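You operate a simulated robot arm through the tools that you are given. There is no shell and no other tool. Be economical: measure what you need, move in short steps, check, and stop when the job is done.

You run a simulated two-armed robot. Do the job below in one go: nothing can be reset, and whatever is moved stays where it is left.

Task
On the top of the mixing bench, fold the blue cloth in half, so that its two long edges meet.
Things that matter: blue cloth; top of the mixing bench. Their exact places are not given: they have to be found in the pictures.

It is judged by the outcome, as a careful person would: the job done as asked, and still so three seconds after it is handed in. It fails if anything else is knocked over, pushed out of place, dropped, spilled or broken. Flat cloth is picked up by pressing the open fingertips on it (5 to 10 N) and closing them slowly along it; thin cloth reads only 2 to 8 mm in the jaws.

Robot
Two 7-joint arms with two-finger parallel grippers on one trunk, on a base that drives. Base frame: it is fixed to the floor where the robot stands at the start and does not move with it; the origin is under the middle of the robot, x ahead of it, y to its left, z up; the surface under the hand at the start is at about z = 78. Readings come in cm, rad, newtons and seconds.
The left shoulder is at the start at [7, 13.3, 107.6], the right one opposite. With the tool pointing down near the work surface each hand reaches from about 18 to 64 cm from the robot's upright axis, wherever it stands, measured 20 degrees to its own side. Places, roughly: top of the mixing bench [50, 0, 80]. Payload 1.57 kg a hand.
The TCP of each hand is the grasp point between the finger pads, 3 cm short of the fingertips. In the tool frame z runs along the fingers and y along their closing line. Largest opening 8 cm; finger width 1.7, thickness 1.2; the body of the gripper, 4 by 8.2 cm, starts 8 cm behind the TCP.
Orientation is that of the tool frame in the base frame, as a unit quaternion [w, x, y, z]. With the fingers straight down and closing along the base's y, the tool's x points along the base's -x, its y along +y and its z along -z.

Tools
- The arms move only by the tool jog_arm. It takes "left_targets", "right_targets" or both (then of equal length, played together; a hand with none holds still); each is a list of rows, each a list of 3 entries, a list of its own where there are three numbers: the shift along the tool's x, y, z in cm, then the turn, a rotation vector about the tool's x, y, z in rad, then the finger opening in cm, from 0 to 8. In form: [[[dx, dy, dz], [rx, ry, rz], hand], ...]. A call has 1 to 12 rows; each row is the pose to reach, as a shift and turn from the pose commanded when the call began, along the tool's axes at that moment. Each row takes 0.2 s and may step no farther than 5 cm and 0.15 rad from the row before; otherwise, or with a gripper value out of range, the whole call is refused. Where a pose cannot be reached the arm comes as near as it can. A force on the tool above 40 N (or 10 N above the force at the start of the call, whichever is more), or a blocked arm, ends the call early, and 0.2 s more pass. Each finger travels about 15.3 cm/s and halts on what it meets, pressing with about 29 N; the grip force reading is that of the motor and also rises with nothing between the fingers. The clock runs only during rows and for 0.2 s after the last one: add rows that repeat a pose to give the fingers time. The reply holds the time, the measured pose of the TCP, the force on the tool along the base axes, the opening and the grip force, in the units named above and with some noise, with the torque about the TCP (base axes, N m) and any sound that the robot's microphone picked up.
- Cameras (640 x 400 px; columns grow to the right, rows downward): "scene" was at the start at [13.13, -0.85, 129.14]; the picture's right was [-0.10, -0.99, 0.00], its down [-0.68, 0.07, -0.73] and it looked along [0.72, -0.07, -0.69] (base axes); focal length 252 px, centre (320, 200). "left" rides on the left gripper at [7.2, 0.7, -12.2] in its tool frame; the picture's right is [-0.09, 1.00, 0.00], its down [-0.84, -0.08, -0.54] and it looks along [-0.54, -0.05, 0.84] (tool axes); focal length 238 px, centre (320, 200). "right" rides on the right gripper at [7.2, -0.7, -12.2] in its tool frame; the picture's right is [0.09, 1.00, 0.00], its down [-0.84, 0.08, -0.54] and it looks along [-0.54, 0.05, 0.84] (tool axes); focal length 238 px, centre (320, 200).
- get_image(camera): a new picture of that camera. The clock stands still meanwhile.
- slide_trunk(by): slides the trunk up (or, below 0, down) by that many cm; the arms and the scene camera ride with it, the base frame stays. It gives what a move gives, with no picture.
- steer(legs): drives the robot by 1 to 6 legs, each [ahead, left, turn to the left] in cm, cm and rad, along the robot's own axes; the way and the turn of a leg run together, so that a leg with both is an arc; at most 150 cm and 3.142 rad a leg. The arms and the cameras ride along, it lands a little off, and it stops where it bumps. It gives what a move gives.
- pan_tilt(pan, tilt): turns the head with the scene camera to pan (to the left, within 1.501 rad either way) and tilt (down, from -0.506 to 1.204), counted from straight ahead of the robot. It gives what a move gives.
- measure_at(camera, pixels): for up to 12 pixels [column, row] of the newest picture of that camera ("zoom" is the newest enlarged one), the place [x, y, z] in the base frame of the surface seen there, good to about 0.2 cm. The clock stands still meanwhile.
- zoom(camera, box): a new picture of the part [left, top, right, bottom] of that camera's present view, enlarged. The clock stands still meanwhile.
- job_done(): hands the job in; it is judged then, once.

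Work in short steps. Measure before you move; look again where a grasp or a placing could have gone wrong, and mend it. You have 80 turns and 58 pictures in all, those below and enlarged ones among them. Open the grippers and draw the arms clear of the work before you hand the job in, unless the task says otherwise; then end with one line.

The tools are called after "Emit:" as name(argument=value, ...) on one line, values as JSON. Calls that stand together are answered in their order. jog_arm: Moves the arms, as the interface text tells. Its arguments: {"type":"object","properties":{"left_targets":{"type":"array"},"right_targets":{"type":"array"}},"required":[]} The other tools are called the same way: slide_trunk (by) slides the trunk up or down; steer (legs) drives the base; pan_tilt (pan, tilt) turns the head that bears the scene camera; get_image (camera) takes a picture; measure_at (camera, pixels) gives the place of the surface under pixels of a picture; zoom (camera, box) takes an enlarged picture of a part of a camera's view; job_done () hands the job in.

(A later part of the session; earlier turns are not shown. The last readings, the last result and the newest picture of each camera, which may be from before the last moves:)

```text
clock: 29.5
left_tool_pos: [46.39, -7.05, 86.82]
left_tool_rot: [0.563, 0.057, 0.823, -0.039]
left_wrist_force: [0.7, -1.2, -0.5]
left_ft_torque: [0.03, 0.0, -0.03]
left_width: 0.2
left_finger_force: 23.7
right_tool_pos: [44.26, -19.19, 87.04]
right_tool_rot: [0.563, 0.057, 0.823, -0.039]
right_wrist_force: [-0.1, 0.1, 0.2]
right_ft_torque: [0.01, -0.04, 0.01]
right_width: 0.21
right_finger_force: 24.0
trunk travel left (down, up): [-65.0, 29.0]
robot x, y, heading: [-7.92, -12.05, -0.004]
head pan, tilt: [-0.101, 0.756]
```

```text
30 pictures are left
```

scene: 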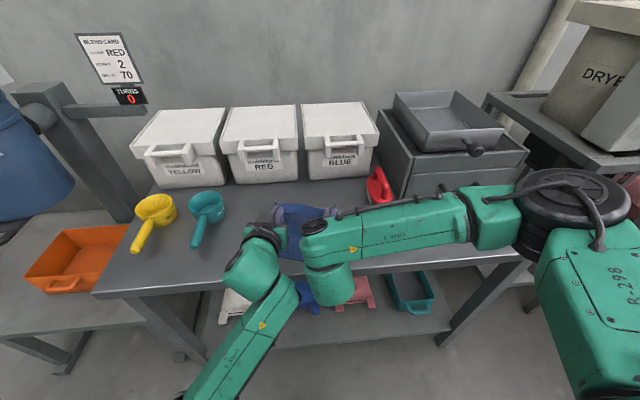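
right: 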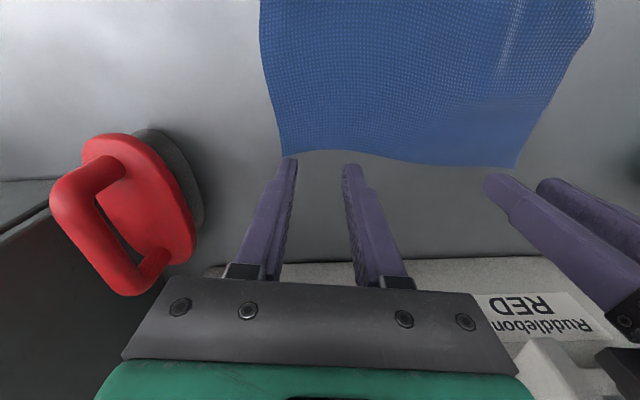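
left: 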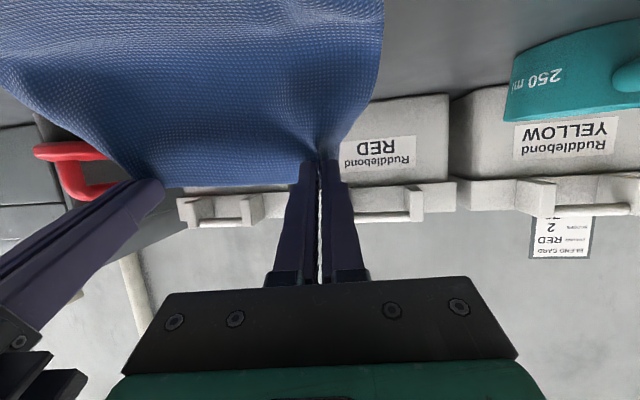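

The wrists are at about 1.19 rad and the sheet descends smoothly from the jaws. I now continue the arc down toward the near edge and stop about 2 cm short to look.

Emit:
jog_arm(left_targets=[[[0.5, 0, -0.4], [0, 0, 0], 0], [[0.97, 0, -0.8], [0, 0, 0], 0], [[1.58, 0, -1.52], [0, 0, 0], 0], [[2.19, 0, -2.24], [0, 0, 0], 0], [[2.97, 0, -2.85], [0, 0, 0], 0], [[3.75, 0, -3.45], [0, 0, 0], 0], [[4.5, 0, -3.75], [0, 0, 0], 0], [[5.28, 0, -4.03], [0, 0, 0], 0], [[6.1, 0, -4.14], [0, 0, 0], 0], [[6.87, 0, -4.24], [0, 0, 0], 0]], right_targets=[[[0.5, 0, -0.4], [0, 0, 0], 0], [[0.97, 0, -0.8], [0, 0, 0], 0], [[1.58, 0, -1.52], [0, 0, 0], 0], [[2.19, 0, -2.24], [0, 0, 0], 0], [[2.97, 0, -2.85], [0, 0, 0], 0], [[3.75, 0, -3.45], [0, 0, 0], 0], [[4.5, 0, -3.75], [0, 0, 0], 0], [[5.28, 0, -4.03], [0, 0, 0], 0], [[6.1, 0, -4.14], [0, 0, 0], 0], [[6.87, 0, -4.24], [0, 0, 0], 0]])

Emit:
get_image(camera="left")

Emit:
get_image(camera="scene")

```text
clock: 31.7
left_tool_pos: [40.0, -5.99, 81.9]
left_tool_rot: [0.563, 0.058, 0.823, -0.04]
left_wrist_force: [-0.6, 0.8, 0.2]
left_ft_torque: [0.0, -0.04, -0.02]
left_width: 0.19
left_finger_force: 23.5
right_tool_pos: [37.82, -18.32, 81.95]
right_tool_rot: [0.563, 0.058, 0.823, -0.04]
right_wrist_force: [0.5, 0.2, 0.2]
right_ft_torque: [-0.01, -0.02, 0.0]
right_width: 0.22
right_finger_force: 23.8
trunk travel left (down, up): [-65.0, 29.0]
robot x, y, heading: [-8.17, -11.75, -0.007]
head pan, tilt: [-0.101, 0.756]
```

```text
29 pictures are left
```

left: 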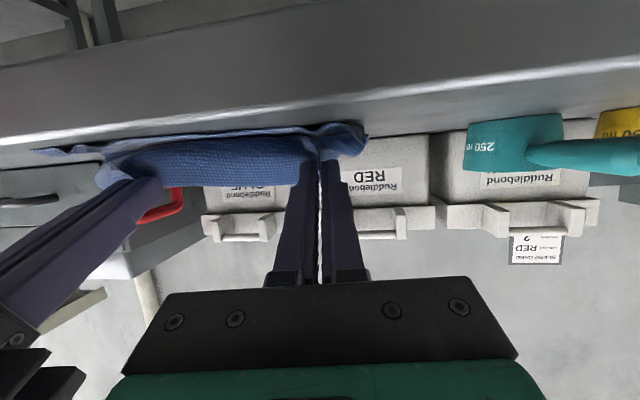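

```text
28 pictures are left
```

scene: 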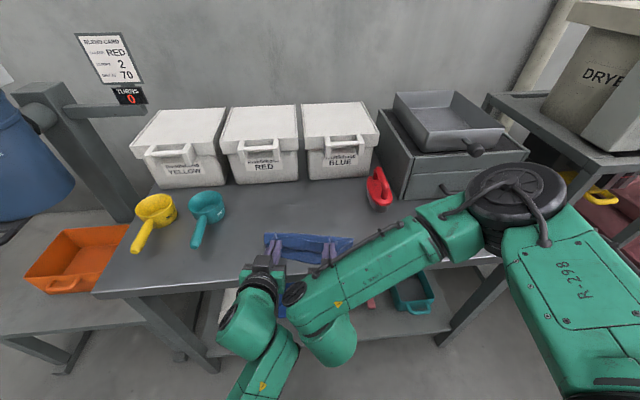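

The scene shows the folded strip at (262-355, 232-265). I zoom in and measure.

Emit:
zoom(camera="scene", box=[250, 215, 370, 290])

Emit:
zoom(camera="left", box=[20, 90, 420, 240])

```text
5.33 times, centred on (310, 252) of scene
```

zoom: 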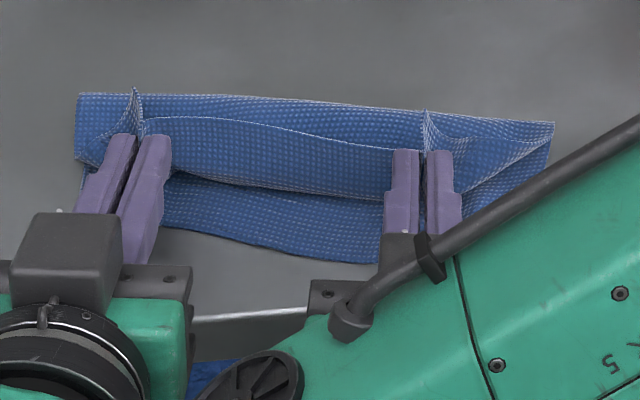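

```text
1.60 times, centred on (220, 165) of left
```

zoom: 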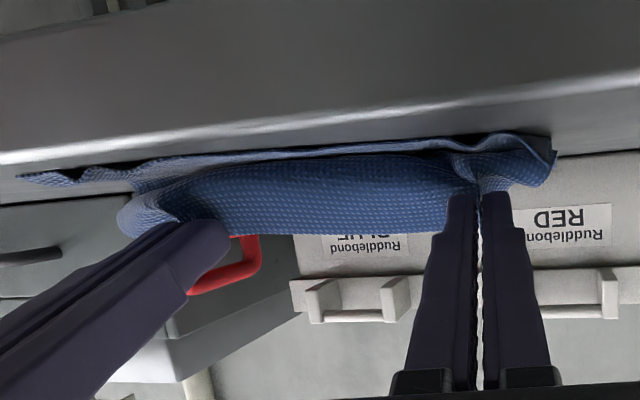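

Emit:
zoom(camera="scene", box=[250, 215, 370, 290])

Emit:
measure_at(camera="zoom", pixels=[[80, 96], [300, 106], [550, 124], [250, 128], [270, 155], [280, 180], [280, 192], [280, 210], [280, 252], [360, 258], [80, 155], [545, 160]])

```text
5.33 times, centred on (310, 252) of scene
```

zoom: 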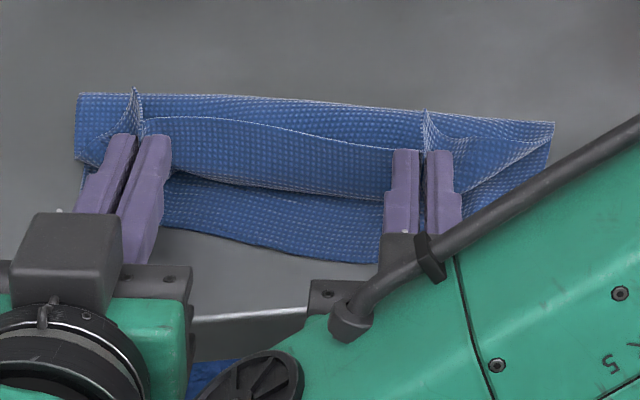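

```text
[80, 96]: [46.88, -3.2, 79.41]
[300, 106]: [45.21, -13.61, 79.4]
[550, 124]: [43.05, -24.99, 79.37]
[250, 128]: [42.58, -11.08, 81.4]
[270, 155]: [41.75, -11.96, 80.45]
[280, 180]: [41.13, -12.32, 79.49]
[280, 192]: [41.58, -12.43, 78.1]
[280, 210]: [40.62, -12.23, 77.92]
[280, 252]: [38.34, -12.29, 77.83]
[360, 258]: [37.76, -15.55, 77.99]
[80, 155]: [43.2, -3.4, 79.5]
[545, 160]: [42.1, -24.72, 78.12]
```

The crease lies too near (x 46.9 left, 45.2 middle, 43 right) because the arc was too wide: it dragged the sheet about 1.5–2 cm. I return above the middle line, tilting to 1.5 rad, and will come down on a smaller radius.

Emit:
jog_arm(left_targets=[[[-1.1, 0, 0.1], [0, -0.04, 0], 0], [[-2.23, 0, 0.2], [0, -0.08, 0], 0], [[-3.1, 0, 0.66], [0, -0.12, 0], 0], [[-3.99, 0, 1.12], [0, -0.16, 0], 0], [[-4.6, 0, 1.96], [0, -0.2, 0], 0], [[-5.19, 0, 2.8], [0, -0.24, 0], 0], [[-5.3, 0, 3.75], [0, -0.27, 0], 0], [[-5.4, 0, 4.71], [0, -0.3, 0], 0], [[-5.4, 0, 4.71], [0, -0.3, 0], 0]], right_targets=[[[-1.1, 0, 0.1], [0, -0.04, 0], 0], [[-2.23, 0, 0.2], [0, -0.08, 0], 0], [[-3.1, 0, 0.66], [0, -0.12, 0], 0], [[-3.99, 0, 1.12], [0, -0.16, 0], 0], [[-4.6, 0, 1.96], [0, -0.2, 0], 0], [[-5.19, 0, 2.8], [0, -0.24, 0], 0], [[-5.3, 0, 3.75], [0, -0.27, 0], 0], [[-5.4, 0, 4.71], [0, -0.3, 0], 0], [[-5.4, 0, 4.71], [0, -0.3, 0], 0]])

Emit:
zoom(camera="scene", box=[230, 180, 390, 280])

```text
clock: 33.7
left_tool_pos: [45.95, -6.35, 83.76]
left_tool_rot: [0.675, 0.078, 0.733, -0.031]
left_wrist_force: [-0.2, -10.5, 2.1]
left_ft_torque: [-0.12, -0.04, -0.31]
left_width: 0.21
left_finger_force: 23.6
right_tool_pos: [44.18, -18.97, 85.41]
right_tool_rot: [0.68, 0.051, 0.73, -0.047]
right_wrist_force: [1.5, 10.2, -1.7]
right_ft_torque: [0.01, 0.01, 0.35]
right_width: 0.21
right_finger_force: 23.5
trunk travel left (down, up): [-65.0, 29.0]
robot x, y, heading: [-8.1, -12.0, -0.001]
head pan, tilt: [-0.101, 0.756]
```

```text
4.00 times, centred on (310, 230) of scene
```

zoom: 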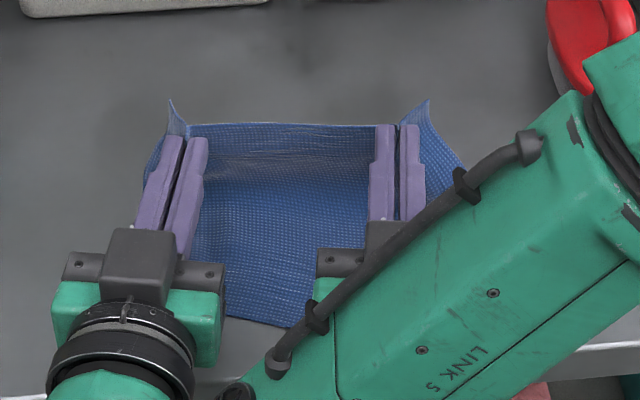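

The left arm fell 1.4 cm short at this tilt, at its reach limit. I ease the tilt back to about 1.3 rad on both.

Emit:
jog_arm(left_targets=[[[0, -0.1, 0], [0, 0.1, 0], 0], [[0, -0.2, 0], [0, 0.2, 0], 0], [[0, -0.2, 0], [0, 0.2, 0], 0]], right_targets=[[[0, 0.1, 0], [0, 0.1, 0], 0], [[0, 0.2, 0], [0, 0.2, 0], 0], [[0, 0.2, 0], [0, 0.2, 0], 0]])

Emit:
zoom(camera="scene", box=[230, 180, 390, 280])

```text
clock: 34.5
left_tool_pos: [46.32, -7.06, 85.33]
left_tool_rot: [0.603, 0.055, 0.794, -0.043]
left_wrist_force: [0.0, 1.0, 0.1]
left_ft_torque: [0.05, -0.02, -0.04]
left_width: 0.22
left_finger_force: 23.5
right_tool_pos: [44.19, -19.02, 85.35]
right_tool_rot: [0.603, 0.056, 0.795, -0.043]
right_wrist_force: [-0.4, -0.7, -0.8]
right_ft_torque: [-0.01, 0.02, 0.0]
right_width: 0.2
right_finger_force: 23.0
trunk travel left (down, up): [-65.0, 29.0]
robot x, y, heading: [-8.24, -11.77, -0.006]
head pan, tilt: [-0.101, 0.756]
```

```text
4.00 times, centred on (310, 230) of scene
```

zoom: 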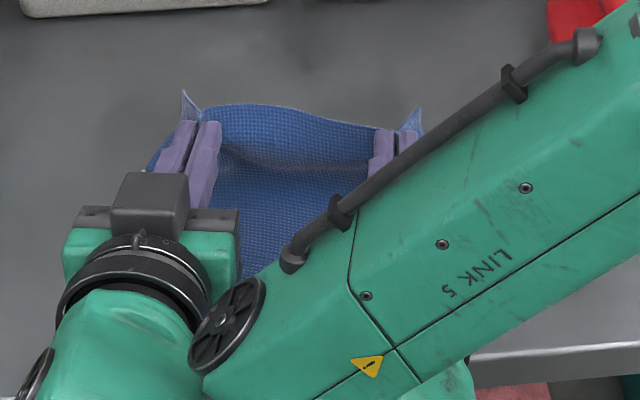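

Emit:
measure_at(camera="zoom", pixels=[[280, 112], [285, 130], [290, 145], [290, 160], [290, 175], [290, 190], [280, 210], [270, 235], [255, 255]])

```text
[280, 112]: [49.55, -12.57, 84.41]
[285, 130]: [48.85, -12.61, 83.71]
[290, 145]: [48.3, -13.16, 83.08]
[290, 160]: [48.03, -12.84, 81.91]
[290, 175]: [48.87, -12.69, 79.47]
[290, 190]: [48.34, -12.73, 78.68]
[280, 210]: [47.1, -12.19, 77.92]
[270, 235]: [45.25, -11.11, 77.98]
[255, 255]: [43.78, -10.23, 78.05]
```

The sheet now rises straight from the middle (x about 48.5) with the lower layer flat. I come down slowly on the smaller radius.

Emit:
jog_arm(left_targets=[[[0.25, 0, -0.5], [0, 0, 0], 0], [[0.49, 0, -1.0], [0, 0, 0], 0], [[0.95, 0, -1.65], [0, 0, 0], 0], [[1.48, 0, -2.28], [0, 0, 0], 0], [[2.05, 0, -2.75], [0, 0, 0], 0], [[2.67, 0, -3.19], [0, 0, 0], 0], [[3.35, 0, -3.53], [0, 0, 0], 0], [[4.1, 0, -3.83], [0, 0, 0], 0], [[4.7, 0, -3.98], [0, 0, 0], 0], [[5.32, 0, -4.1], [0, 0, 0], 0], [[5.8, 0, -4.13], [0, 0, 0], 0], [[6.27, 0, -4.15], [0, 0, 0], 0]], right_targets=[[[0.25, 0, -0.5], [0, 0, 0], 0], [[0.49, 0, -1.0], [0, 0, 0], 0], [[0.95, 0, -1.65], [0, 0, 0], 0], [[1.48, 0, -2.28], [0, 0, 0], 0], [[2.05, 0, -2.75], [0, 0, 0], 0], [[2.67, 0, -3.19], [0, 0, 0], 0], [[3.35, 0, -3.53], [0, 0, 0], 0], [[4.1, 0, -3.83], [0, 0, 0], 0], [[4.7, 0, -3.98], [0, 0, 0], 0], [[5.32, 0, -4.1], [0, 0, 0], 0], [[5.8, 0, -4.13], [0, 0, 0], 0], [[6.27, 0, -4.15], [0, 0, 0], 0]])

Emit:
zoom(camera="scene", box=[250, 205, 370, 280])

```text
clock: 37.1
left_tool_pos: [40.89, -5.77, 80.29]
left_tool_rot: [0.606, 0.067, 0.792, -0.033]
left_wrist_force: [-0.2, -3.3, -0.1]
left_ft_torque: [0.0, -0.01, -0.07]
left_width: 0.19
left_finger_force: 23.4
right_tool_pos: [38.54, -18.12, 80.34]
right_tool_rot: [0.604, 0.056, 0.794, -0.043]
right_wrist_force: [0.6, 2.1, 1.1]
right_ft_torque: [0.03, -0.03, 0.02]
right_width: 0.19
right_finger_force: 24.2
trunk travel left (down, up): [-65.0, 29.0]
robot x, y, heading: [-8.09, -12.0, 0.001]
head pan, tilt: [-0.101, 0.756]
```

```text
5.33 times, centred on (310, 242) of scene
```

zoom: 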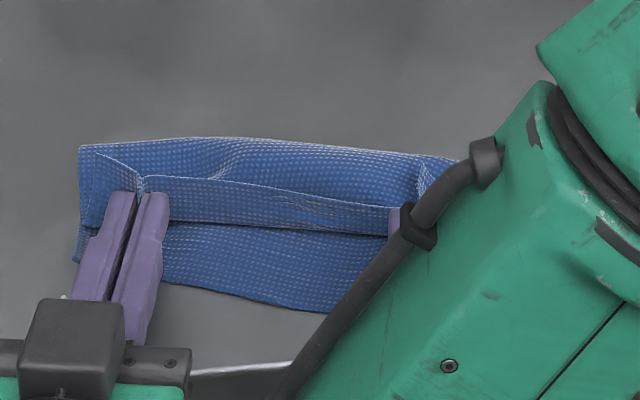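

Emit:
measure_at(camera="zoom", pixels=[[84, 148], [200, 142], [300, 148], [440, 160], [230, 182], [240, 195], [250, 215], [250, 222], [250, 235], [240, 290], [85, 230], [310, 302]])

```text
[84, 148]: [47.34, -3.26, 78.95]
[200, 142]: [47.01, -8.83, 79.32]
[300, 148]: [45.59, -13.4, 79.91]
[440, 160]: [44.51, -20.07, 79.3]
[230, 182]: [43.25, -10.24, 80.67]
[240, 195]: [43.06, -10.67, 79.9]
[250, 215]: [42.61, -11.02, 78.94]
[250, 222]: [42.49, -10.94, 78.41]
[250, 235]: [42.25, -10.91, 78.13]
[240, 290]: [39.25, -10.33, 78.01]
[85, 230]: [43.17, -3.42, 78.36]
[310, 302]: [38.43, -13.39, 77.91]
```

The standing strip is almost vertical (edge at 43.2, 80.7; foot at 42.5, 78.4), and laid toward the robot it would land about 0.8 cm from the near edge. I pull 1.6 cm toward the robot so it leans that way, then look.

Emit:
jog_arm(left_targets=[[[0.15, 0, -0.4], [0, 0, 0], 0], [[0.3, 0, -0.8], [0, 0, 0], 0], [[0.47, 0, -1.15], [0, 0, 0], 0], [[0.63, 0, -1.49], [0, 0, 0], 0]], right_targets=[[[0.15, 0, -0.4], [0, 0, 0], 0], [[0.3, 0, -0.8], [0, 0, 0], 0], [[0.47, 0, -1.15], [0, 0, 0], 0], [[0.63, 0, -1.49], [0, 0, 0], 0]])

Emit:
zoom(camera="scene", box=[250, 205, 370, 280])

Emit:
measure_at(camera="zoom", pixels=[[84, 148], [200, 142], [300, 148], [240, 195], [240, 205], [250, 215], [250, 225], [250, 235], [240, 290], [310, 302]])

```text
clock: 38.1
left_tool_pos: [39.13, -5.34, 80.08]
left_tool_rot: [0.609, 0.084, 0.788, -0.024]
left_wrist_force: [-0.2, -5.8, 4.6]
left_ft_torque: [-0.09, -0.14, -0.15]
left_width: 0.21
left_finger_force: 24.1
right_tool_pos: [36.89, -17.91, 80.14]
right_tool_rot: [0.603, 0.055, 0.795, -0.042]
right_wrist_force: [1.4, 5.0, -0.3]
right_ft_torque: [0.04, -0.02, 0.18]
right_width: 0.22
right_finger_force: 23.8
trunk travel left (down, up): [-65.0, 29.0]
robot x, y, heading: [-8.16, -12.23, 0.002]
head pan, tilt: [-0.101, 0.756]
```

```text
5.33 times, centred on (310, 242) of scene
```

zoom: 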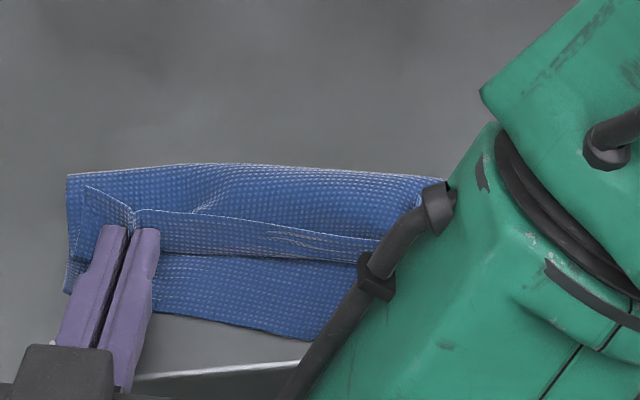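

```text
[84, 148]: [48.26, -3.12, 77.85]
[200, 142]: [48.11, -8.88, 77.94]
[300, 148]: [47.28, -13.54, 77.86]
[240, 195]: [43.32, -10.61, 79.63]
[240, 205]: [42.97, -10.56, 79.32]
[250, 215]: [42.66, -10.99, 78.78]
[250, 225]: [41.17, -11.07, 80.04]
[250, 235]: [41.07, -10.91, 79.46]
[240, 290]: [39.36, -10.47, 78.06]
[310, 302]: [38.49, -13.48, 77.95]
```

The whole folded cloth slid with the pull and its shape is unchanged. I open slowly and draw the fingers back along themselves, which should tip the strip toward the robot.

Emit:
jog_arm(left_targets=[[[0, 0, 0], [0, 0, 0], 0.5], [[0, 0, 0], [0, 0, 0], 1.2], [[0, 0, 0], [0, 0, 0], 2], [[0, 0, 0], [0, 0, 0], 2.5], [[0, 0, -1], [0, 0, 0], 2.5], [[0, 0, -2], [0, 0, 0], 2.5], [[0, 0, -3.5], [0, 0, 0], 2.5], [[0, 0, -5], [0, 0, 0], 2.5]], right_targets=[[[0, 0, 0], [0, 0, 0], 0.5], [[0, 0, 0], [0, 0, 0], 1.2], [[0, 0, 0], [0, 0, 0], 2], [[0, 0, 0], [0, 0, 0], 2.5], [[0, 0, -1], [0, 0, 0], 2.5], [[0, 0, -2], [0, 0, 0], 2.5], [[0, 0, -3.5], [0, 0, 0], 2.5], [[0, 0, -5], [0, 0, 0], 2.5]])

Emit:
zoom(camera="scene", box=[240, 205, 400, 305])

```text
clock: 39.9
left_tool_pos: [33.9, -4.64, 80.23]
left_tool_rot: [0.601, 0.108, 0.792, -0.024]
left_wrist_force: [0.6, -0.1, -0.1]
left_ft_torque: [-0.03, 0.0, -0.01]
left_width: 2.51
left_finger_force: 0.1
right_tool_pos: [32.09, -16.88, 81.56]
right_tool_rot: [0.603, 0.054, 0.795, -0.042]
right_wrist_force: [0.6, 0.0, -0.2]
right_ft_torque: [0.02, -0.01, -0.03]
right_width: 2.48
right_finger_force: 0.1
trunk travel left (down, up): [-65.0, 29.0]
robot x, y, heading: [-8.0, -12.05, -0.001]
head pan, tilt: [-0.101, 0.756]
```

```text
4.00 times, centred on (320, 255) of scene
```

zoom: 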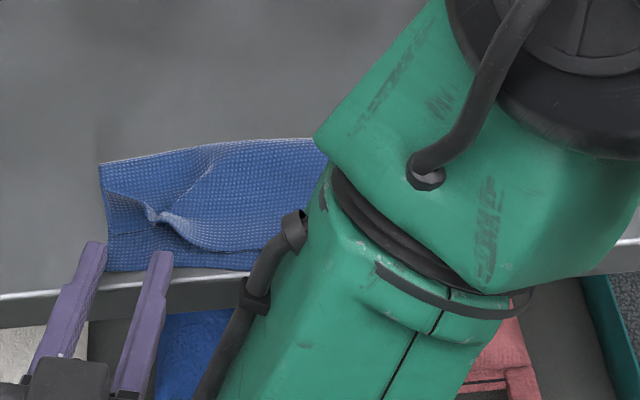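

The strip has fallen toward the robot, mostly flat. I drive back 12 cm to clear the arms from the view and then raise them.

Emit:
steer(legs=[[-12, 0, 0]])

Emit:
jog_arm(left_targets=[[[-3, 0, -0.9], [0, 0.1, 0], 2.5], [[-6, 0, -1.7], [0, 0.24, 0], 2.5], [[-9, 0, -2.6], [0, 0.38, 0], 2.5], [[-12, 1, -3.4], [0, 0.52, 0], 2.5], [[-15, 3, -4], [0, 0.66, 0], 2.5], [[-15, 5, -4], [0, 0.8, 0], 2.5], [[-15, 7, -4], [0, 0.94, 0], 2.5], [[-15, 8, -4], [0, 1.08, 0], 2.5], [[-15, 8, -4], [0, 1.2, 0], 2.5], [[-15, 8, -4], [0, 1.29, 0], 2.5]], right_targets=[[[-3, 0, -0.9], [0, 0.1, 0], 2.5], [[-6, 0, -1.7], [0, 0.24, 0], 2.5], [[-9, 0, -2.6], [0, 0.38, 0], 2.5], [[-12, -1, -3.4], [0, 0.52, 0], 2.5], [[-15, -3, -4], [0, 0.66, 0], 2.5], [[-15, -5, -4], [0, 0.8, 0], 2.5], [[-15, -7, -4], [0, 0.94, 0], 2.5], [[-15, -8, -4], [0, 1.08, 0], 2.5], [[-15, -8, -4], [0, 1.2, 0], 2.5], [[-15, -8, -4], [0, 1.29, 0], 2.5]])

Emit:
get_image(camera="scene")

```text
clock: 41.2
left_tool_pos: [21.54, -4.66, 80.24]
left_tool_rot: [0.6, 0.107, 0.792, -0.025]
left_wrist_force: [-0.3, 0.4, -0.2]
left_ft_torque: [0.0, 0.01, 0.01]
left_width: 2.5
left_finger_force: 0.0
right_tool_pos: [19.92, -16.85, 81.66]
right_tool_rot: [0.604, 0.053, 0.794, -0.044]
right_wrist_force: [0.4, -0.4, -0.1]
right_ft_torque: [0.0, -0.02, -0.02]
right_width: 2.49
right_finger_force: 0.1
trunk travel left (down, up): [-65.0, 29.0]
robot x, y, heading: [-19.86, -11.88, -0.0]
head pan, tilt: [-0.101, 0.756]
```

```text
clock: 42.2
left_tool_pos: [21.27, -2.25, 89.3]
left_tool_rot: [0.367, 0.163, 0.91, 0.099]
left_wrist_force: [-0.1, -1.3, 0.1]
left_ft_torque: [0.0, 0.0, 0.01]
left_width: 2.49
left_finger_force: 0.0
left hand out of reach, approached as far as the arm can: row 5
right_tool_pos: [19.85, -18.05, 93.48]
right_tool_rot: [0.388, 0.063, 0.919, -0.025]
right_wrist_force: [-0.2, -0.1, -0.9]
right_ft_torque: [0.01, 0.01, 0.01]
right_width: 2.5
right_finger_force: 0.1
trunk travel left (down, up): [-65.0, 29.0]
robot x, y, heading: [-20.27, -12.06, 0.003]
head pan, tilt: [-0.101, 0.756]
stopped in row 5 (left hand): the arm was blocked; the commanded pose is now the measured one
```

```text
19 pictures are left
```

scene: 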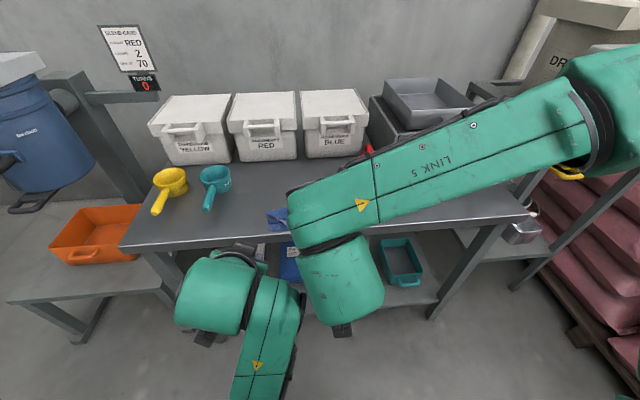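

The left arm met a joint limit. I move both hands outward, up and forward, levelling the tilt.

Emit:
jog_arm(left_targets=[[[-2, 2, 0], [0, 0.05, 0], 2.5], [[-4, 4, 0], [0, 0.1, 0], 2.5], [[-7, 6, 0], [0, 0.2, 0], 2.5], [[-10, 9, 0], [0, 0.3, 0], 2.5], [[-12, 12, 0], [0, 0.4, 0], 2.5], [[-12, 14, 0], [0, 0.5, 0], 2.5], [[-12, 14, 0], [0, 0.6, 0], 2.5], [[-12, 14, 0], [0, 0.7, 0], 2.5]], right_targets=[[[-1, -2, 0], [0, 0.1, 0], 2.5], [[-2, -5, 0], [0, 0.2, 0], 2.5], [[-4, -8, 0], [0, 0.3, 0], 2.5], [[-6, -11, 0], [0, 0.4, 0], 2.5], [[-8, -14, 0], [0, 0.5, 0], 2.5], [[-8, -17, 0], [0, 0.6, 0], 2.5], [[-8, -18, 0], [0, 0.7, 0], 2.5], [[-8, -18, 0], [0, 0.75, 0], 2.5]])

Emit:
get_image(camera="scene")

```text
clock: 43.0
left_tool_pos: [26.67, 5.51, 93.54]
left_tool_rot: [0.273, 0.146, 0.93, 0.201]
left_wrist_force: [1.3, 0.3, 0.0]
left_ft_torque: [0.03, 0.0, 0.01]
left_width: 2.52
left_finger_force: 0.1
left hand out of reach, approached as far as the arm can: row 3
right_tool_pos: [21.31, -25.24, 95.77]
right_tool_rot: [0.266, 0.069, 0.961, -0.018]
right_wrist_force: [0.1, -0.2, 0.2]
right_ft_torque: [0.01, -0.02, 0.01]
right_width: 2.5
right_finger_force: 0.0
trunk travel left (down, up): [-65.0, 29.0]
robot x, y, heading: [-20.23, -11.76, 0.003]
head pan, tilt: [-0.101, 0.756]
stopped in row 3 (left hand): the arm was blocked; the commanded pose is now the measured one
```

```text
18 pictures are left
```

scene: 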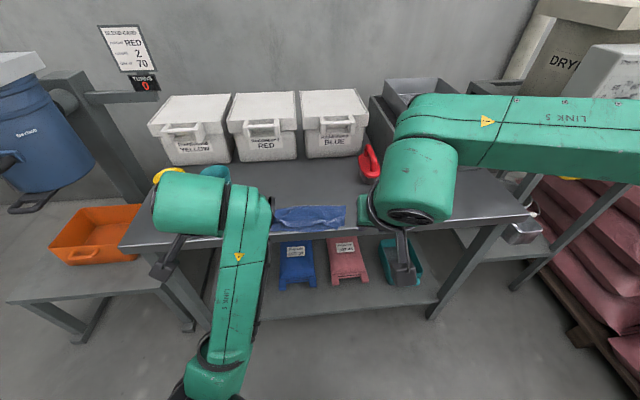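

The cloth is in view at (270-350, 203-233). I zoom and measure.

Emit:
zoom(camera="scene", box=[255, 190, 367, 260])

Emit:
measure_at(camera="zoom", pixels=[[120, 105], [300, 85], [510, 85], [505, 185], [300, 235], [110, 215], [200, 235], [400, 215], [230, 160], [300, 200], [400, 150], [120, 150]])

```text
5.71 times, centred on (311, 225) of scene
```

zoom: 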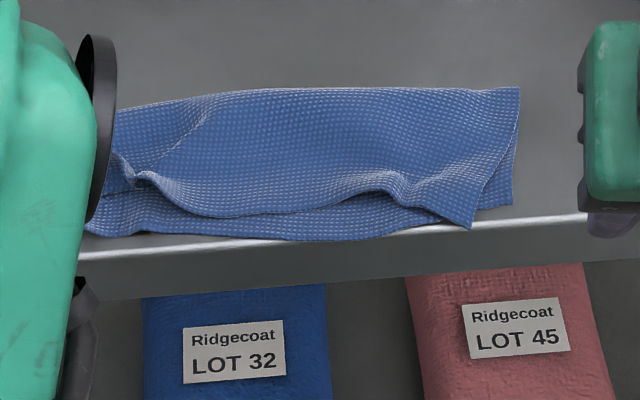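

```text
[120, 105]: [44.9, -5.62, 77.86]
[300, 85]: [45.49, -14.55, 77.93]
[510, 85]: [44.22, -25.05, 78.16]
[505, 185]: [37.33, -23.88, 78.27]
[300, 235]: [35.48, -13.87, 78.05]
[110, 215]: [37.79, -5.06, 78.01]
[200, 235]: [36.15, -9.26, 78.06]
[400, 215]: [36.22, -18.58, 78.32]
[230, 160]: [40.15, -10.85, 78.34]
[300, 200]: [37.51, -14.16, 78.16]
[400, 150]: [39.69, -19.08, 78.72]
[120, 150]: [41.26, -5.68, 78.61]
```

The cloth is folded about right: the upper edge lies at x about 37 and the lower at 35.5–36, with pinch wrinkles at the left (140,180) and the right corner shifted. I level both hands and clear them outward to see it whole.

Emit:
jog_arm(left_targets=[[[-1, 1.8, 0.4], [0.07, 0.09, -0.05], 2.5], [[-2, 3.6, 0.8], [0.14, 0.19, -0.1], 2.5], [[-3, 5.5, 1.1], [0.2, 0.28, -0.15], 2.5], [[-4, 7.3, 1.5], [0.27, 0.37, -0.2], 2.5], [[-5, 9.2, 1.8], [0.34, 0.47, -0.25], 2.5], [[-6.1, 11, 2.2], [0.41, 0.56, -0.3], 2.5]], right_targets=[[[-1.2, -1.5, 0], [0, 0.09, 0], 2.5], [[-2.4, -3, 0], [0, 0.18, 0], 2.5], [[-3.6, -4.6, 0], [0, 0.27, 0], 2.5], [[-4.8, -6.1, 0], [0, 0.36, 0], 2.5], [[-6, -7.7, -0.1], [0, 0.45, 0], 2.5], [[-7.3, -9.2, -0.2], [0, 0.54, 0], 2.5]])

Emit:
zoom(camera="scene", box=[239, 180, 367, 260])

```text
clock: 44.4
left_tool_pos: [34.44, 13.48, 99.56]
left_tool_rot: [-0.001, -0.001, 1.0, 0.0]
left_wrist_force: [-0.3, 0.4, -0.4]
left_ft_torque: [-0.03, 0.01, -0.01]
left_width: 2.51
left_finger_force: 0.1
left hand out of reach, approached as far as the arm can: row 2, 3, 4, 5
right_tool_pos: [26.0, -35.16, 99.81]
right_tool_rot: [-0.002, 0.071, 0.998, 0.002]
right_wrist_force: [-0.4, 0.0, -0.4]
right_ft_torque: [-0.01, 0.02, 0.03]
right_width: 2.49
right_finger_force: 0.0
trunk travel left (down, up): [-65.0, 29.0]
robot x, y, heading: [-19.77, -12.05, -0.005]
head pan, tilt: [-0.101, 0.756]
```

```text
5.00 times, centred on (303, 220) of scene
```

zoom: 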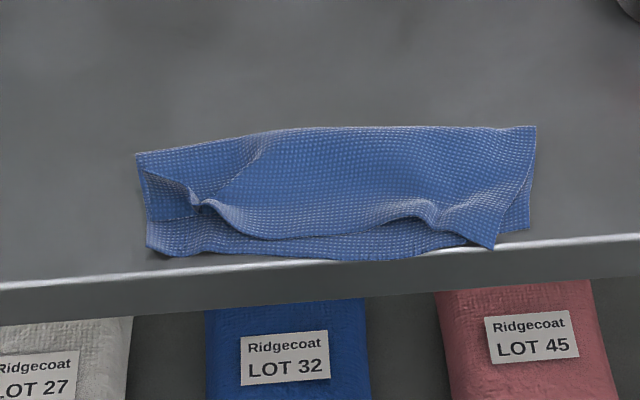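

I look closer at the left corner and the right corner.

Emit:
zoom(camera="scene", box=[260, 203, 308, 233])

Emit:
measure_at(camera="zoom", pixels=[[80, 100], [100, 150], [230, 200], [260, 230], [200, 220], [130, 210], [120, 260], [300, 270], [100, 320], [350, 280], [230, 170], [400, 350]])

```text
13.33 times, centred on (284, 218) of scene
```

zoom: 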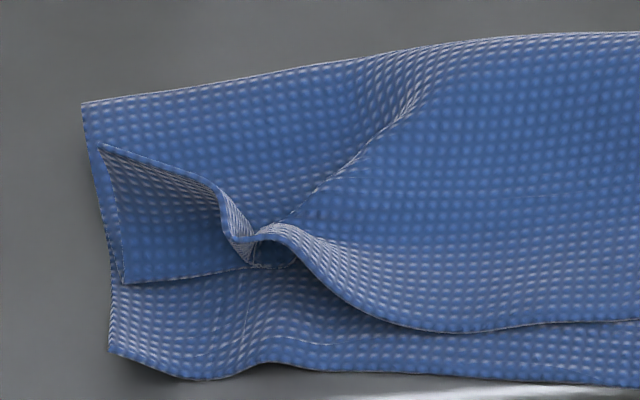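

```text
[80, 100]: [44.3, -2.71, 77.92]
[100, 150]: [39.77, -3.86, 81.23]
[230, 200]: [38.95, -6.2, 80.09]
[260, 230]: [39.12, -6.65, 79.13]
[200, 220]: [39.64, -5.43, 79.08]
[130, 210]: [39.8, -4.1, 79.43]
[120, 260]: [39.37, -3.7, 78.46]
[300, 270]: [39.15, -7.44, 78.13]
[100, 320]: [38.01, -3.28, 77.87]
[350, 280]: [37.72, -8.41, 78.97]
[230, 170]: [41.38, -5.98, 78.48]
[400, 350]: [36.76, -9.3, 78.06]
```

The left corner flap stands upright (top at 39.8, -3.9, 81.2), so it needs pressing down toward the robot. I drive forward 12 cm and then sweep it down with closed fingers.

Emit:
steer(legs=[[12, 0, 0]])

```text
clock: 45.6
left_tool_pos: [46.23, 13.61, 99.67]
left_tool_rot: [0.0, -0.002, 1.0, 0.0]
left_wrist_force: [0.1, -0.5, -0.2]
left_ft_torque: [-0.03, 0.04, 0.01]
left_width: 2.5
left_finger_force: 0.0
right_tool_pos: [37.75, -35.01, 99.95]
right_tool_rot: [0.0, 0.071, 0.997, 0.002]
right_wrist_force: [0.2, 0.4, 0.4]
right_ft_torque: [-0.02, 0.0, 0.02]
right_width: 2.52
right_finger_force: 0.1
trunk travel left (down, up): [-65.0, 29.0]
robot x, y, heading: [-8.38, -11.99, 0.003]
head pan, tilt: [-0.101, 0.756]
```

I bring the closed left hand to (42.5, -4.7), just beyond the standing flap, with tips 2 cm above the bench.

Emit:
jog_arm(left_targets=[[[0.9, -4.6, 0], [0, 0, 0], 1], [[1.8, -9.2, 0], [0, 0, 0], 0], [[2.8, -13.8, 0], [0, 0, 0], 0], [[3.7, -18.3, 0], [0, 0, 0], 0], [[3.7, -18.3, 4.8], [0, 0, 0], 0], [[3.7, -18.3, 9.5], [0, 0, 0], 0], [[3.7, -18.3, 13.5], [0, 0, 0], 0], [[3.7, -18.3, 16.7], [0, 0, 0], 0]])

Emit:
get_image(camera="left")

```text
clock: 47.4
left_tool_pos: [44.92, -2.92, 82.67]
left_tool_rot: [0.012, -0.019, 1.0, 0.01]
left_wrist_force: [0.4, 0.0, 0.5]
left_ft_torque: [-0.01, 0.0, 0.02]
left_width: 0.01
left_finger_force: 21.0
left hand out of reach, approached as far as the arm can: row 1, 2, 3, 4, 5, 6, 7, 8
right_tool_pos: [37.81, -35.0, 99.8]
right_tool_rot: [-0.001, 0.071, 0.998, 0.0]
right_wrist_force: [0.4, -0.3, 0.0]
right_ft_torque: [-0.03, 0.0, 0.02]
right_width: 2.5
right_finger_force: 0.1
trunk travel left (down, up): [-65.0, 29.0]
robot x, y, heading: [-7.97, -11.86, 0.005]
head pan, tilt: [-0.101, 0.756]
```

```text
14 pictures are left
```

left: 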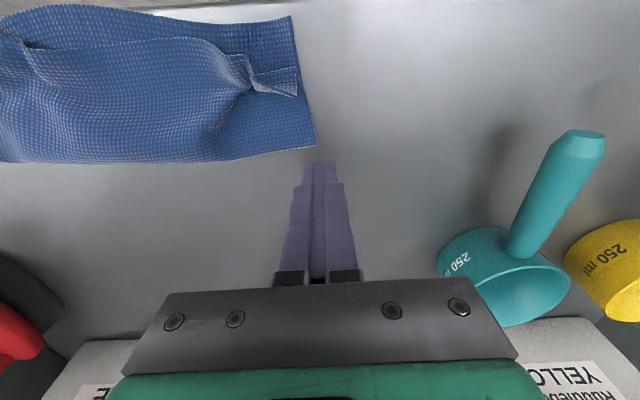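

The left arm is stuck short in an awkward posture, so I take it back up and out, and use the right hand, which moves freely.

Emit:
jog_arm(left_targets=[[[0, 0, -4], [0, 0, 0], 0], [[0, 0, -8], [0, 0, 0], 0], [[0, 0, -12], [0, 0, 0], 0], [[0, 0, -16.7], [0, 0, 0], 0], [[-1, 4.6, -16.7], [0, 0, 0], 0], [[-1.9, 9.2, -16.7], [0, 0, 0], 0], [[-2.8, 13.8, -16.7], [0, 0, 0], 0], [[-3.7, 18.3, -16.7], [0, 0, 0], 0]])

```text
clock: 49.2
left_tool_pos: [47.57, 13.59, 98.31]
left_tool_rot: [0.0, -0.001, 1.0, -0.001]
left_wrist_force: [-0.7, -0.3, 0.3]
left_ft_torque: [0.0, 0.03, -0.01]
left_width: 0.01
left_finger_force: 21.7
left hand out of reach, approached as far as the arm can: row 1, 2, 3, 4, 5, 6, 7
right_tool_pos: [37.88, -34.94, 99.81]
right_tool_rot: [-0.001, 0.07, 0.998, 0.0]
right_wrist_force: [0.2, 0.5, -0.5]
right_ft_torque: [-0.01, 0.04, -0.03]
right_width: 2.48
right_finger_force: 0.1
trunk travel left (down, up): [-65.0, 29.0]
robot x, y, heading: [-8.25, -12.02, -0.005]
head pan, tilt: [-0.101, 0.756]
```

Emit:
jog_arm(right_targets=[[[0, 4.4, 0], [0, 0, 0], 1], [[-0.1, 8.8, 0], [0, 0, 0], 0], [[-0.15, 13.2, 0], [0, 0, 0], 0], [[-0.2, 17.6, 0], [0, 0, 0], 0], [[-0.25, 22, 0], [0, 0, 0], 0], [[-0.3, 26.4, 0], [0, 0, 0], 0], [[-0.36, 30.5, 0], [0, 0, 0], 0], [[-0.36, 30.5, 4.5], [0, 0, 0], 0], [[-0.36, 30.5, 9], [0, 0, 0], 0], [[-0.36, 30.5, 13], [0, 0, 0], 0], [[-0.36, 30.5, 16.7], [0, 0, 0], 0]])

Emit:
get_image(camera="right")

```text
clock: 51.6
left_tool_pos: [47.47, 13.47, 98.45]
left_tool_rot: [0.0, -0.001, 1.0, 0.0]
left_wrist_force: [-0.1, -0.5, -1.2]
left_ft_torque: [0.02, 0.02, -0.01]
left_width: 0.03
left_finger_force: 21.3
right_tool_pos: [42.52, -4.86, 83.16]
right_tool_rot: [-0.001, 0.07, 0.998, 0.002]
right_wrist_force: [-0.5, -0.5, 0.4]
right_ft_torque: [-0.01, 0.01, 0.01]
right_width: 0.01
right_finger_force: 21.7
trunk travel left (down, up): [-65.0, 29.0]
robot x, y, heading: [-8.46, -12.36, -0.001]
head pan, tilt: [-0.101, 0.756]
```

```text
13 pictures are left
```

right: 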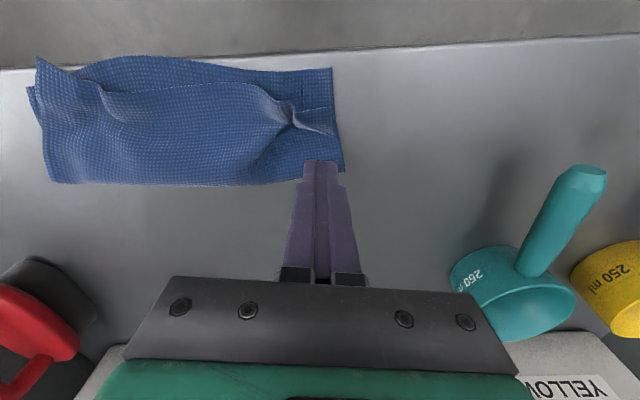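

The flap ridge shows at (290-330, 112-132). I sweep the closed tips toward the robot while lowering onto it.

Emit:
jog_arm(right_targets=[[[1, 0.2, 0.2], [0, 0, 0], 0], [[1.8, 0.3, 0.5], [0, 0, 0], 0], [[2.5, 0.4, 0.7], [0, 0, 0], 0], [[3.2, 0.4, 0.8], [0, 0, 0], 0], [[3.9, 0.4, 1.0], [0, 0, 0], 0], [[4.5, 0.4, 1.2], [0, 0, 0], 0], [[5.0, 0.4, 1.4], [0, 0, 0], 0], [[5.0, 0.4, 1.6], [0, 0, 0], 0], [[5.0, 0.4, 0.6], [0, 0, 0], 0], [[3.0, 0.4, -2], [0, 0, 0], 0], [[0, 0, -2], [0, 0, 0], 0]])

Emit:
get_image(camera="right")

```text
clock: 54.0
left_tool_pos: [47.51, 13.51, 98.5]
left_tool_rot: [-0.001, -0.002, 1.0, 0.001]
left_wrist_force: [1.6, 0.2, -0.7]
left_ft_torque: [0.0, 0.03, 0.02]
left_width: 0.0
left_finger_force: 21.2
right_tool_pos: [42.52, -4.97, 85.11]
right_tool_rot: [-0.002, 0.07, 0.998, 0.002]
right_wrist_force: [-0.2, 0.9, 0.5]
right_ft_torque: [0.02, 0.05, 0.01]
right_width: 0.02
right_finger_force: 21.4
trunk travel left (down, up): [-65.0, 29.0]
robot x, y, heading: [-8.12, -12.05, 0.005]
head pan, tilt: [-0.101, 0.756]
```

```text
12 pictures are left
```

right: 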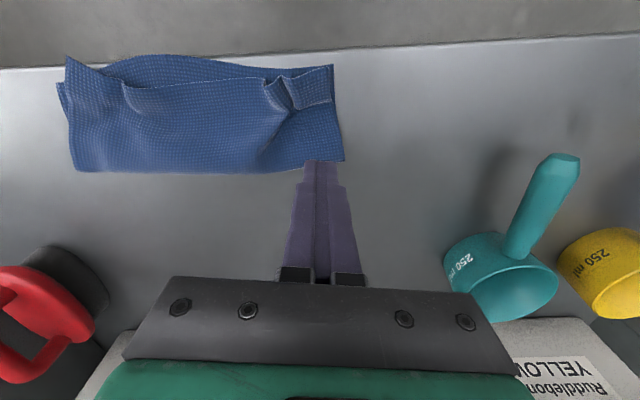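

The flap moved toward the near edge. I zoom in and measure it.

Emit:
zoom(camera="right", box=[40, 40, 360, 190])

Emit:
measure_at(camera="zoom", pixels=[[585, 55], [580, 110], [500, 110], [490, 140], [455, 95], [470, 80], [400, 90], [300, 85], [170, 95], [55, 40], [270, 40], [420, 60]])

```text
2.00 times, centred on (200, 115) of right
```

zoom: 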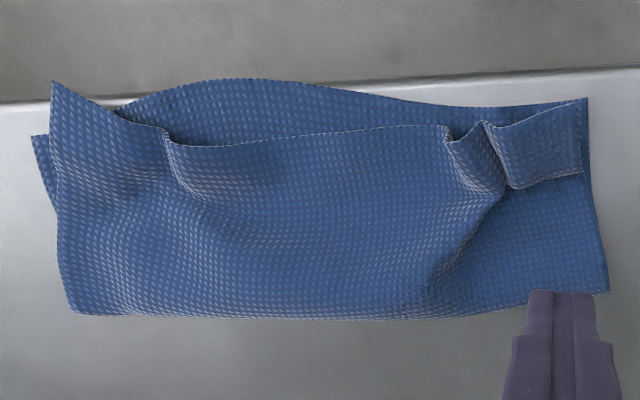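

```text
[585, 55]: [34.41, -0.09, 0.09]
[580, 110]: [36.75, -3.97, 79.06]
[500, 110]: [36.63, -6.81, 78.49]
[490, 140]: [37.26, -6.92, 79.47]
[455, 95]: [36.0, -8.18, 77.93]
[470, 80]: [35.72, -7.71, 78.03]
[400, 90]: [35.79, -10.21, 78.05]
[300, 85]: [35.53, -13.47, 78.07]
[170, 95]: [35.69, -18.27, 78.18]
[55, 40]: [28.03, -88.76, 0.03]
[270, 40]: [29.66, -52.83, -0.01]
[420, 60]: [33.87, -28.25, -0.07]
```

Emit:
measure_at(camera="zoom", pixels=[[560, 120], [560, 140], [560, 160], [560, 172], [555, 188], [555, 210], [555, 250], [480, 180], [450, 150], [300, 150], [170, 145], [56, 90]])

```text
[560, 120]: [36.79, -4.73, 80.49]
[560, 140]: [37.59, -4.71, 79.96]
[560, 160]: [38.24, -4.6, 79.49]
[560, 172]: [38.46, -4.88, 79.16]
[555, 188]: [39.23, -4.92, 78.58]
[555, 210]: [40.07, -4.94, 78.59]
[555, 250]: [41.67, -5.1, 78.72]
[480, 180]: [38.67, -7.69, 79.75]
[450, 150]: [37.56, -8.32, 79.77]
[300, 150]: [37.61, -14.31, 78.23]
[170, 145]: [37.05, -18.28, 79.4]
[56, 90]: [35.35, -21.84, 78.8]
```

The flap now leans toward the robot (38.5, 79.0 to 36.8, 80.5). I press it down, then put the fingers on both sides of the pucker at y about -7.3 and open them to spread it.

Emit:
jog_arm(right_targets=[[[4.3, -0.7, 0], [0, 0, 0], 0], [[4.6, -0.75, 2.3], [0, 0, 0], 0], [[4.7, -0.75, 3.4], [0, 0, 0], 0], [[4.8, -0.75, 3.75], [0, 0, 0], 0], [[4.8, -0.75, 1.5], [0, 0, 0], 1], [[4.4, -2.9, 1.5], [0, 0, 0], 2.4], [[4.4, -2.9, 3.2], [0, 0, 0], 2.4], [[4.4, -2.9, 3.7], [0, 0, 0], 2.4]])

```text
clock: 55.8
left_tool_pos: [47.44, 13.53, 98.47]
left_tool_rot: [0.0, -0.002, 1.0, 0.0]
left_wrist_force: [-0.4, 0.1, -0.2]
left_ft_torque: [0.02, 0.05, 0.01]
left_width: 0.0
left_finger_force: 21.2
right_tool_pos: [37.82, -7.12, 81.52]
right_tool_rot: [0.0, 0.071, 0.997, 0.002]
right_wrist_force: [-0.1, 0.5, 0.7]
right_ft_torque: [0.02, 0.02, 0.0]
right_width: 2.41
right_finger_force: 0.1
trunk travel left (down, up): [-65.0, 29.0]
robot x, y, heading: [-8.41, -12.08, 0.0]
head pan, tilt: [-0.101, 0.756]
```

Force is 0.7 N, so almost touching. I press about 0.25 cm further, open to 5 cm slowly, then lift.

Emit:
jog_arm(right_targets=[[[0, 0, 0.25], [0, 0, 0], 2.4], [[0.1, 0, 0.3], [0, 0, 0], 3.0], [[0.2, 0, 0.3], [0, 0, 0], 3.6], [[0.3, 0, 0.3], [0, 0, 0], 4.2], [[0.3, 0, 0.3], [0, 0, 0], 4.8], [[0.3, 0, -1], [0, 0, 0], 4.8], [[-1, 0, -4], [0, 0, 0], 4.8], [[-4, 0, -5], [0, 0, 0], 4]])

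Emit:
get_image(camera="right")

```text
clock: 57.6
left_tool_pos: [47.53, 13.47, 98.44]
left_tool_rot: [0.0, -0.001, 1.0, 0.0]
left_wrist_force: [-0.6, -0.7, 0.8]
left_ft_torque: [0.0, -0.01, 0.01]
left_width: 0.0
left_finger_force: 21.0
right_tool_pos: [41.71, -7.66, 86.32]
right_tool_rot: [0.0, 0.071, 0.997, 0.001]
right_wrist_force: [-0.1, -0.7, 0.3]
right_ft_torque: [-0.01, 0.0, -0.02]
right_width: 3.99
right_finger_force: 0.1
trunk travel left (down, up): [-65.0, 29.0]
robot x, y, heading: [-8.41, -12.0, 0.002]
head pan, tilt: [-0.101, 0.756]
```

```text
10 pictures are left
```

right: 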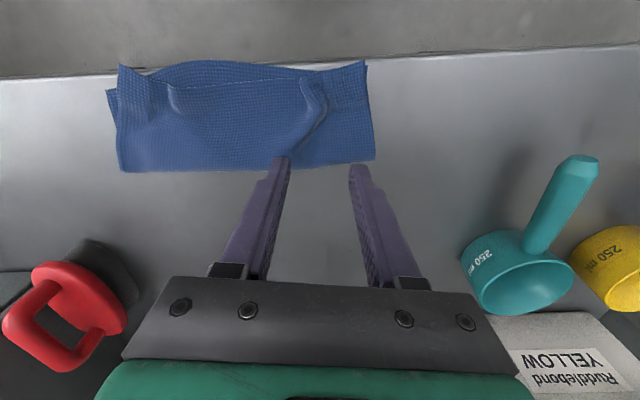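

Much better: the left corner meets at (365,65). Puckers remain at (315,95) and (172,100); I measure those and the edges.

Emit:
zoom(camera="right", box=[95, 45, 385, 185])

Emit:
measure_at(camera="right", pixels=[[362, 68], [330, 75], [315, 85], [315, 105], [240, 66], [240, 83], [172, 90], [172, 108], [122, 70], [113, 95], [145, 85], [190, 90]])

```text
2.21 times, centred on (240, 115) of right
```

zoom: 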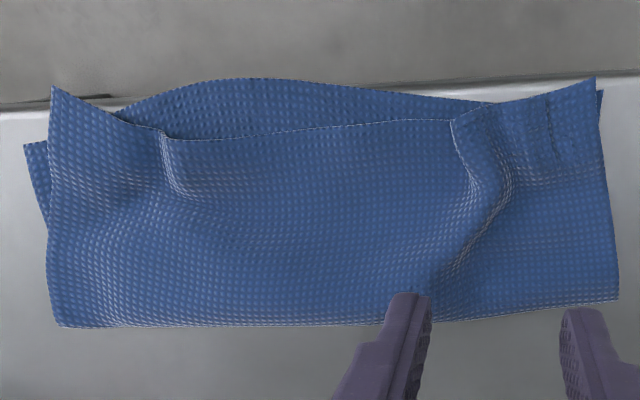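

```text
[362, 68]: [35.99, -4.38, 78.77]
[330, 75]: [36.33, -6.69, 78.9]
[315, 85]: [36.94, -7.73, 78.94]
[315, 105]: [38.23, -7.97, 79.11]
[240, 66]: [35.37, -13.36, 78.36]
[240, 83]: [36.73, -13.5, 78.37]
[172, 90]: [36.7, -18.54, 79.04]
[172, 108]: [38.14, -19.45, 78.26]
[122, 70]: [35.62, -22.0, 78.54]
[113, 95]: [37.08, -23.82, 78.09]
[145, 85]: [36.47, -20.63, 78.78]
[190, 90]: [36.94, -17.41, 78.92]
```

Now the same spreading at the right pucker, centred at (37.7,-18.9), with a small twist to even out the edge.

Emit:
jog_arm(right_targets=[[[0.8, -3.9, 0], [0, 0, 0], 3], [[1.6, -7.8, 0], [0, 0, 0], 2.4], [[2.4, -11.65, 0], [0, 0, 0], 2.4], [[2.4, -11.65, 3], [0, 0, 0], 2.4], [[2.4, -11.65, 4.5], [0, 0, 0], 2.4], [[2.4, -11.65, 5.05], [0, 0, 0], 2.4], [[2.4, -11.65, 5.1], [0, 0, -0.1], 3.1], [[2.4, -11.65, 5.1], [0, 0, -0.2], 3.9], [[2.4, -11.65, 5.1], [0, 0, -0.3], 4.7], [[2.4, -11.65, 5.1], [0, 0, -0.3], 5.2], [[2.4, -11.65, 3.5], [0, 0, -0.3], 5.2], [[-1, -11.65, 0.5], [0, 0, -0.2], 5.2]])

Emit:
get_image(camera="right")

```text
clock: 60.2
left_tool_pos: [47.41, 13.48, 98.46]
left_tool_rot: [-0.001, -0.002, 1.0, 0.001]
left_wrist_force: [0.0, -0.4, -0.4]
left_ft_torque: [-0.03, 0.02, 0.01]
left_width: 0.0
left_finger_force: 20.9
right_tool_pos: [41.14, -19.23, 85.87]
right_tool_rot: [-0.001, -0.03, 1.0, 0.001]
right_wrist_force: [1.0, 0.0, 0.3]
right_ft_torque: [0.0, 0.04, -0.04]
right_width: 5.19
right_finger_force: 0.0
trunk travel left (down, up): [-65.0, 29.0]
robot x, y, heading: [-7.99, -12.06, 0.003]
head pan, tilt: [-0.101, 0.756]
```

```text
8 pictures are left
```

right: 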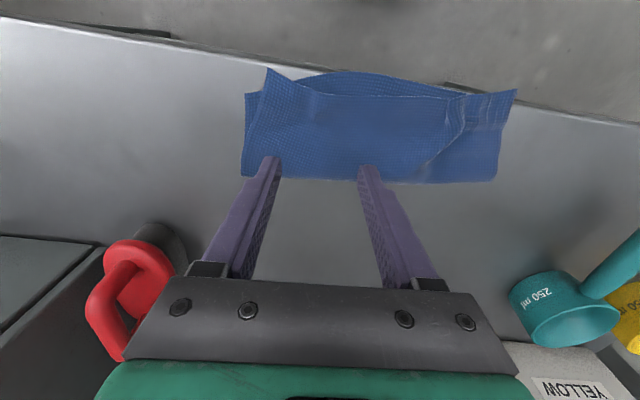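

Smoother. I check the remaining edge gaps.

Emit:
zoom(camera="right", box=[230, 55, 530, 195])

Emit:
measure_at(camera="right", pixels=[[268, 72], [249, 95], [247, 130], [243, 172], [350, 76], [350, 96], [310, 92], [420, 98], [465, 97], [512, 94], [455, 115], [495, 176]])

```text
2.13 times, centred on (380, 125) of right
```

zoom: 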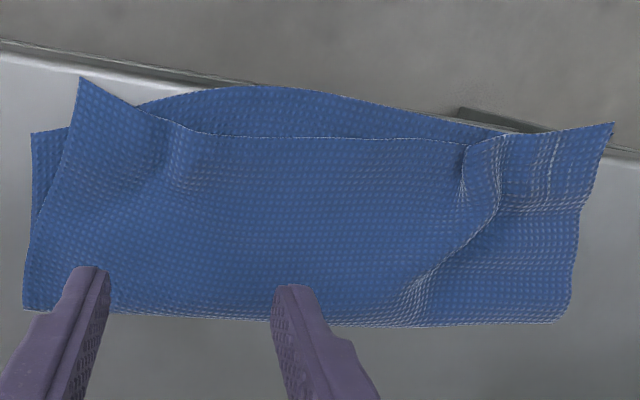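

```text
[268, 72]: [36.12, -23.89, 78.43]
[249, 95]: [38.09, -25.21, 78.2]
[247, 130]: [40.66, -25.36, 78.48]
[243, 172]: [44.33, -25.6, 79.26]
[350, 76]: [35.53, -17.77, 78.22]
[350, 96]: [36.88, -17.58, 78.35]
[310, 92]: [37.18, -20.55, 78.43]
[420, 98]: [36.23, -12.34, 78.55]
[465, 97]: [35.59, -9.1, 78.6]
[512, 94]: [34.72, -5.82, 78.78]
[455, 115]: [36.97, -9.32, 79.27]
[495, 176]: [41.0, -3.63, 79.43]
```

The left near corner (34.7,-5.8) is right at the bench's front edge, so I want the cloth farther on. I'll pinch both layers at the middle of the crease and pull it 3 cm onto the bench; first I measure the crease and the bench edge.

Emit:
measure_at(camera="right", pixels=[[330, 180], [400, 182], [420, 182], [450, 182], [410, 175], [232, 66], [236, 75], [530, 115], [540, 115], [200, 60], [200, 70], [560, 125]])

```text
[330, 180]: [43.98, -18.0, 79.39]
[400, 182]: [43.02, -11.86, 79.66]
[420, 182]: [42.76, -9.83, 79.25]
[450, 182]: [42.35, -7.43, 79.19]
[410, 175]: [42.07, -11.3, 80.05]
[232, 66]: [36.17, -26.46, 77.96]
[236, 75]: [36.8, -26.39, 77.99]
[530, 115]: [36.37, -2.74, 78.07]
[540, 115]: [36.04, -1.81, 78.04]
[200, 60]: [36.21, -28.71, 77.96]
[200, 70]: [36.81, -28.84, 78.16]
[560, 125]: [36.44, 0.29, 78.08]
```

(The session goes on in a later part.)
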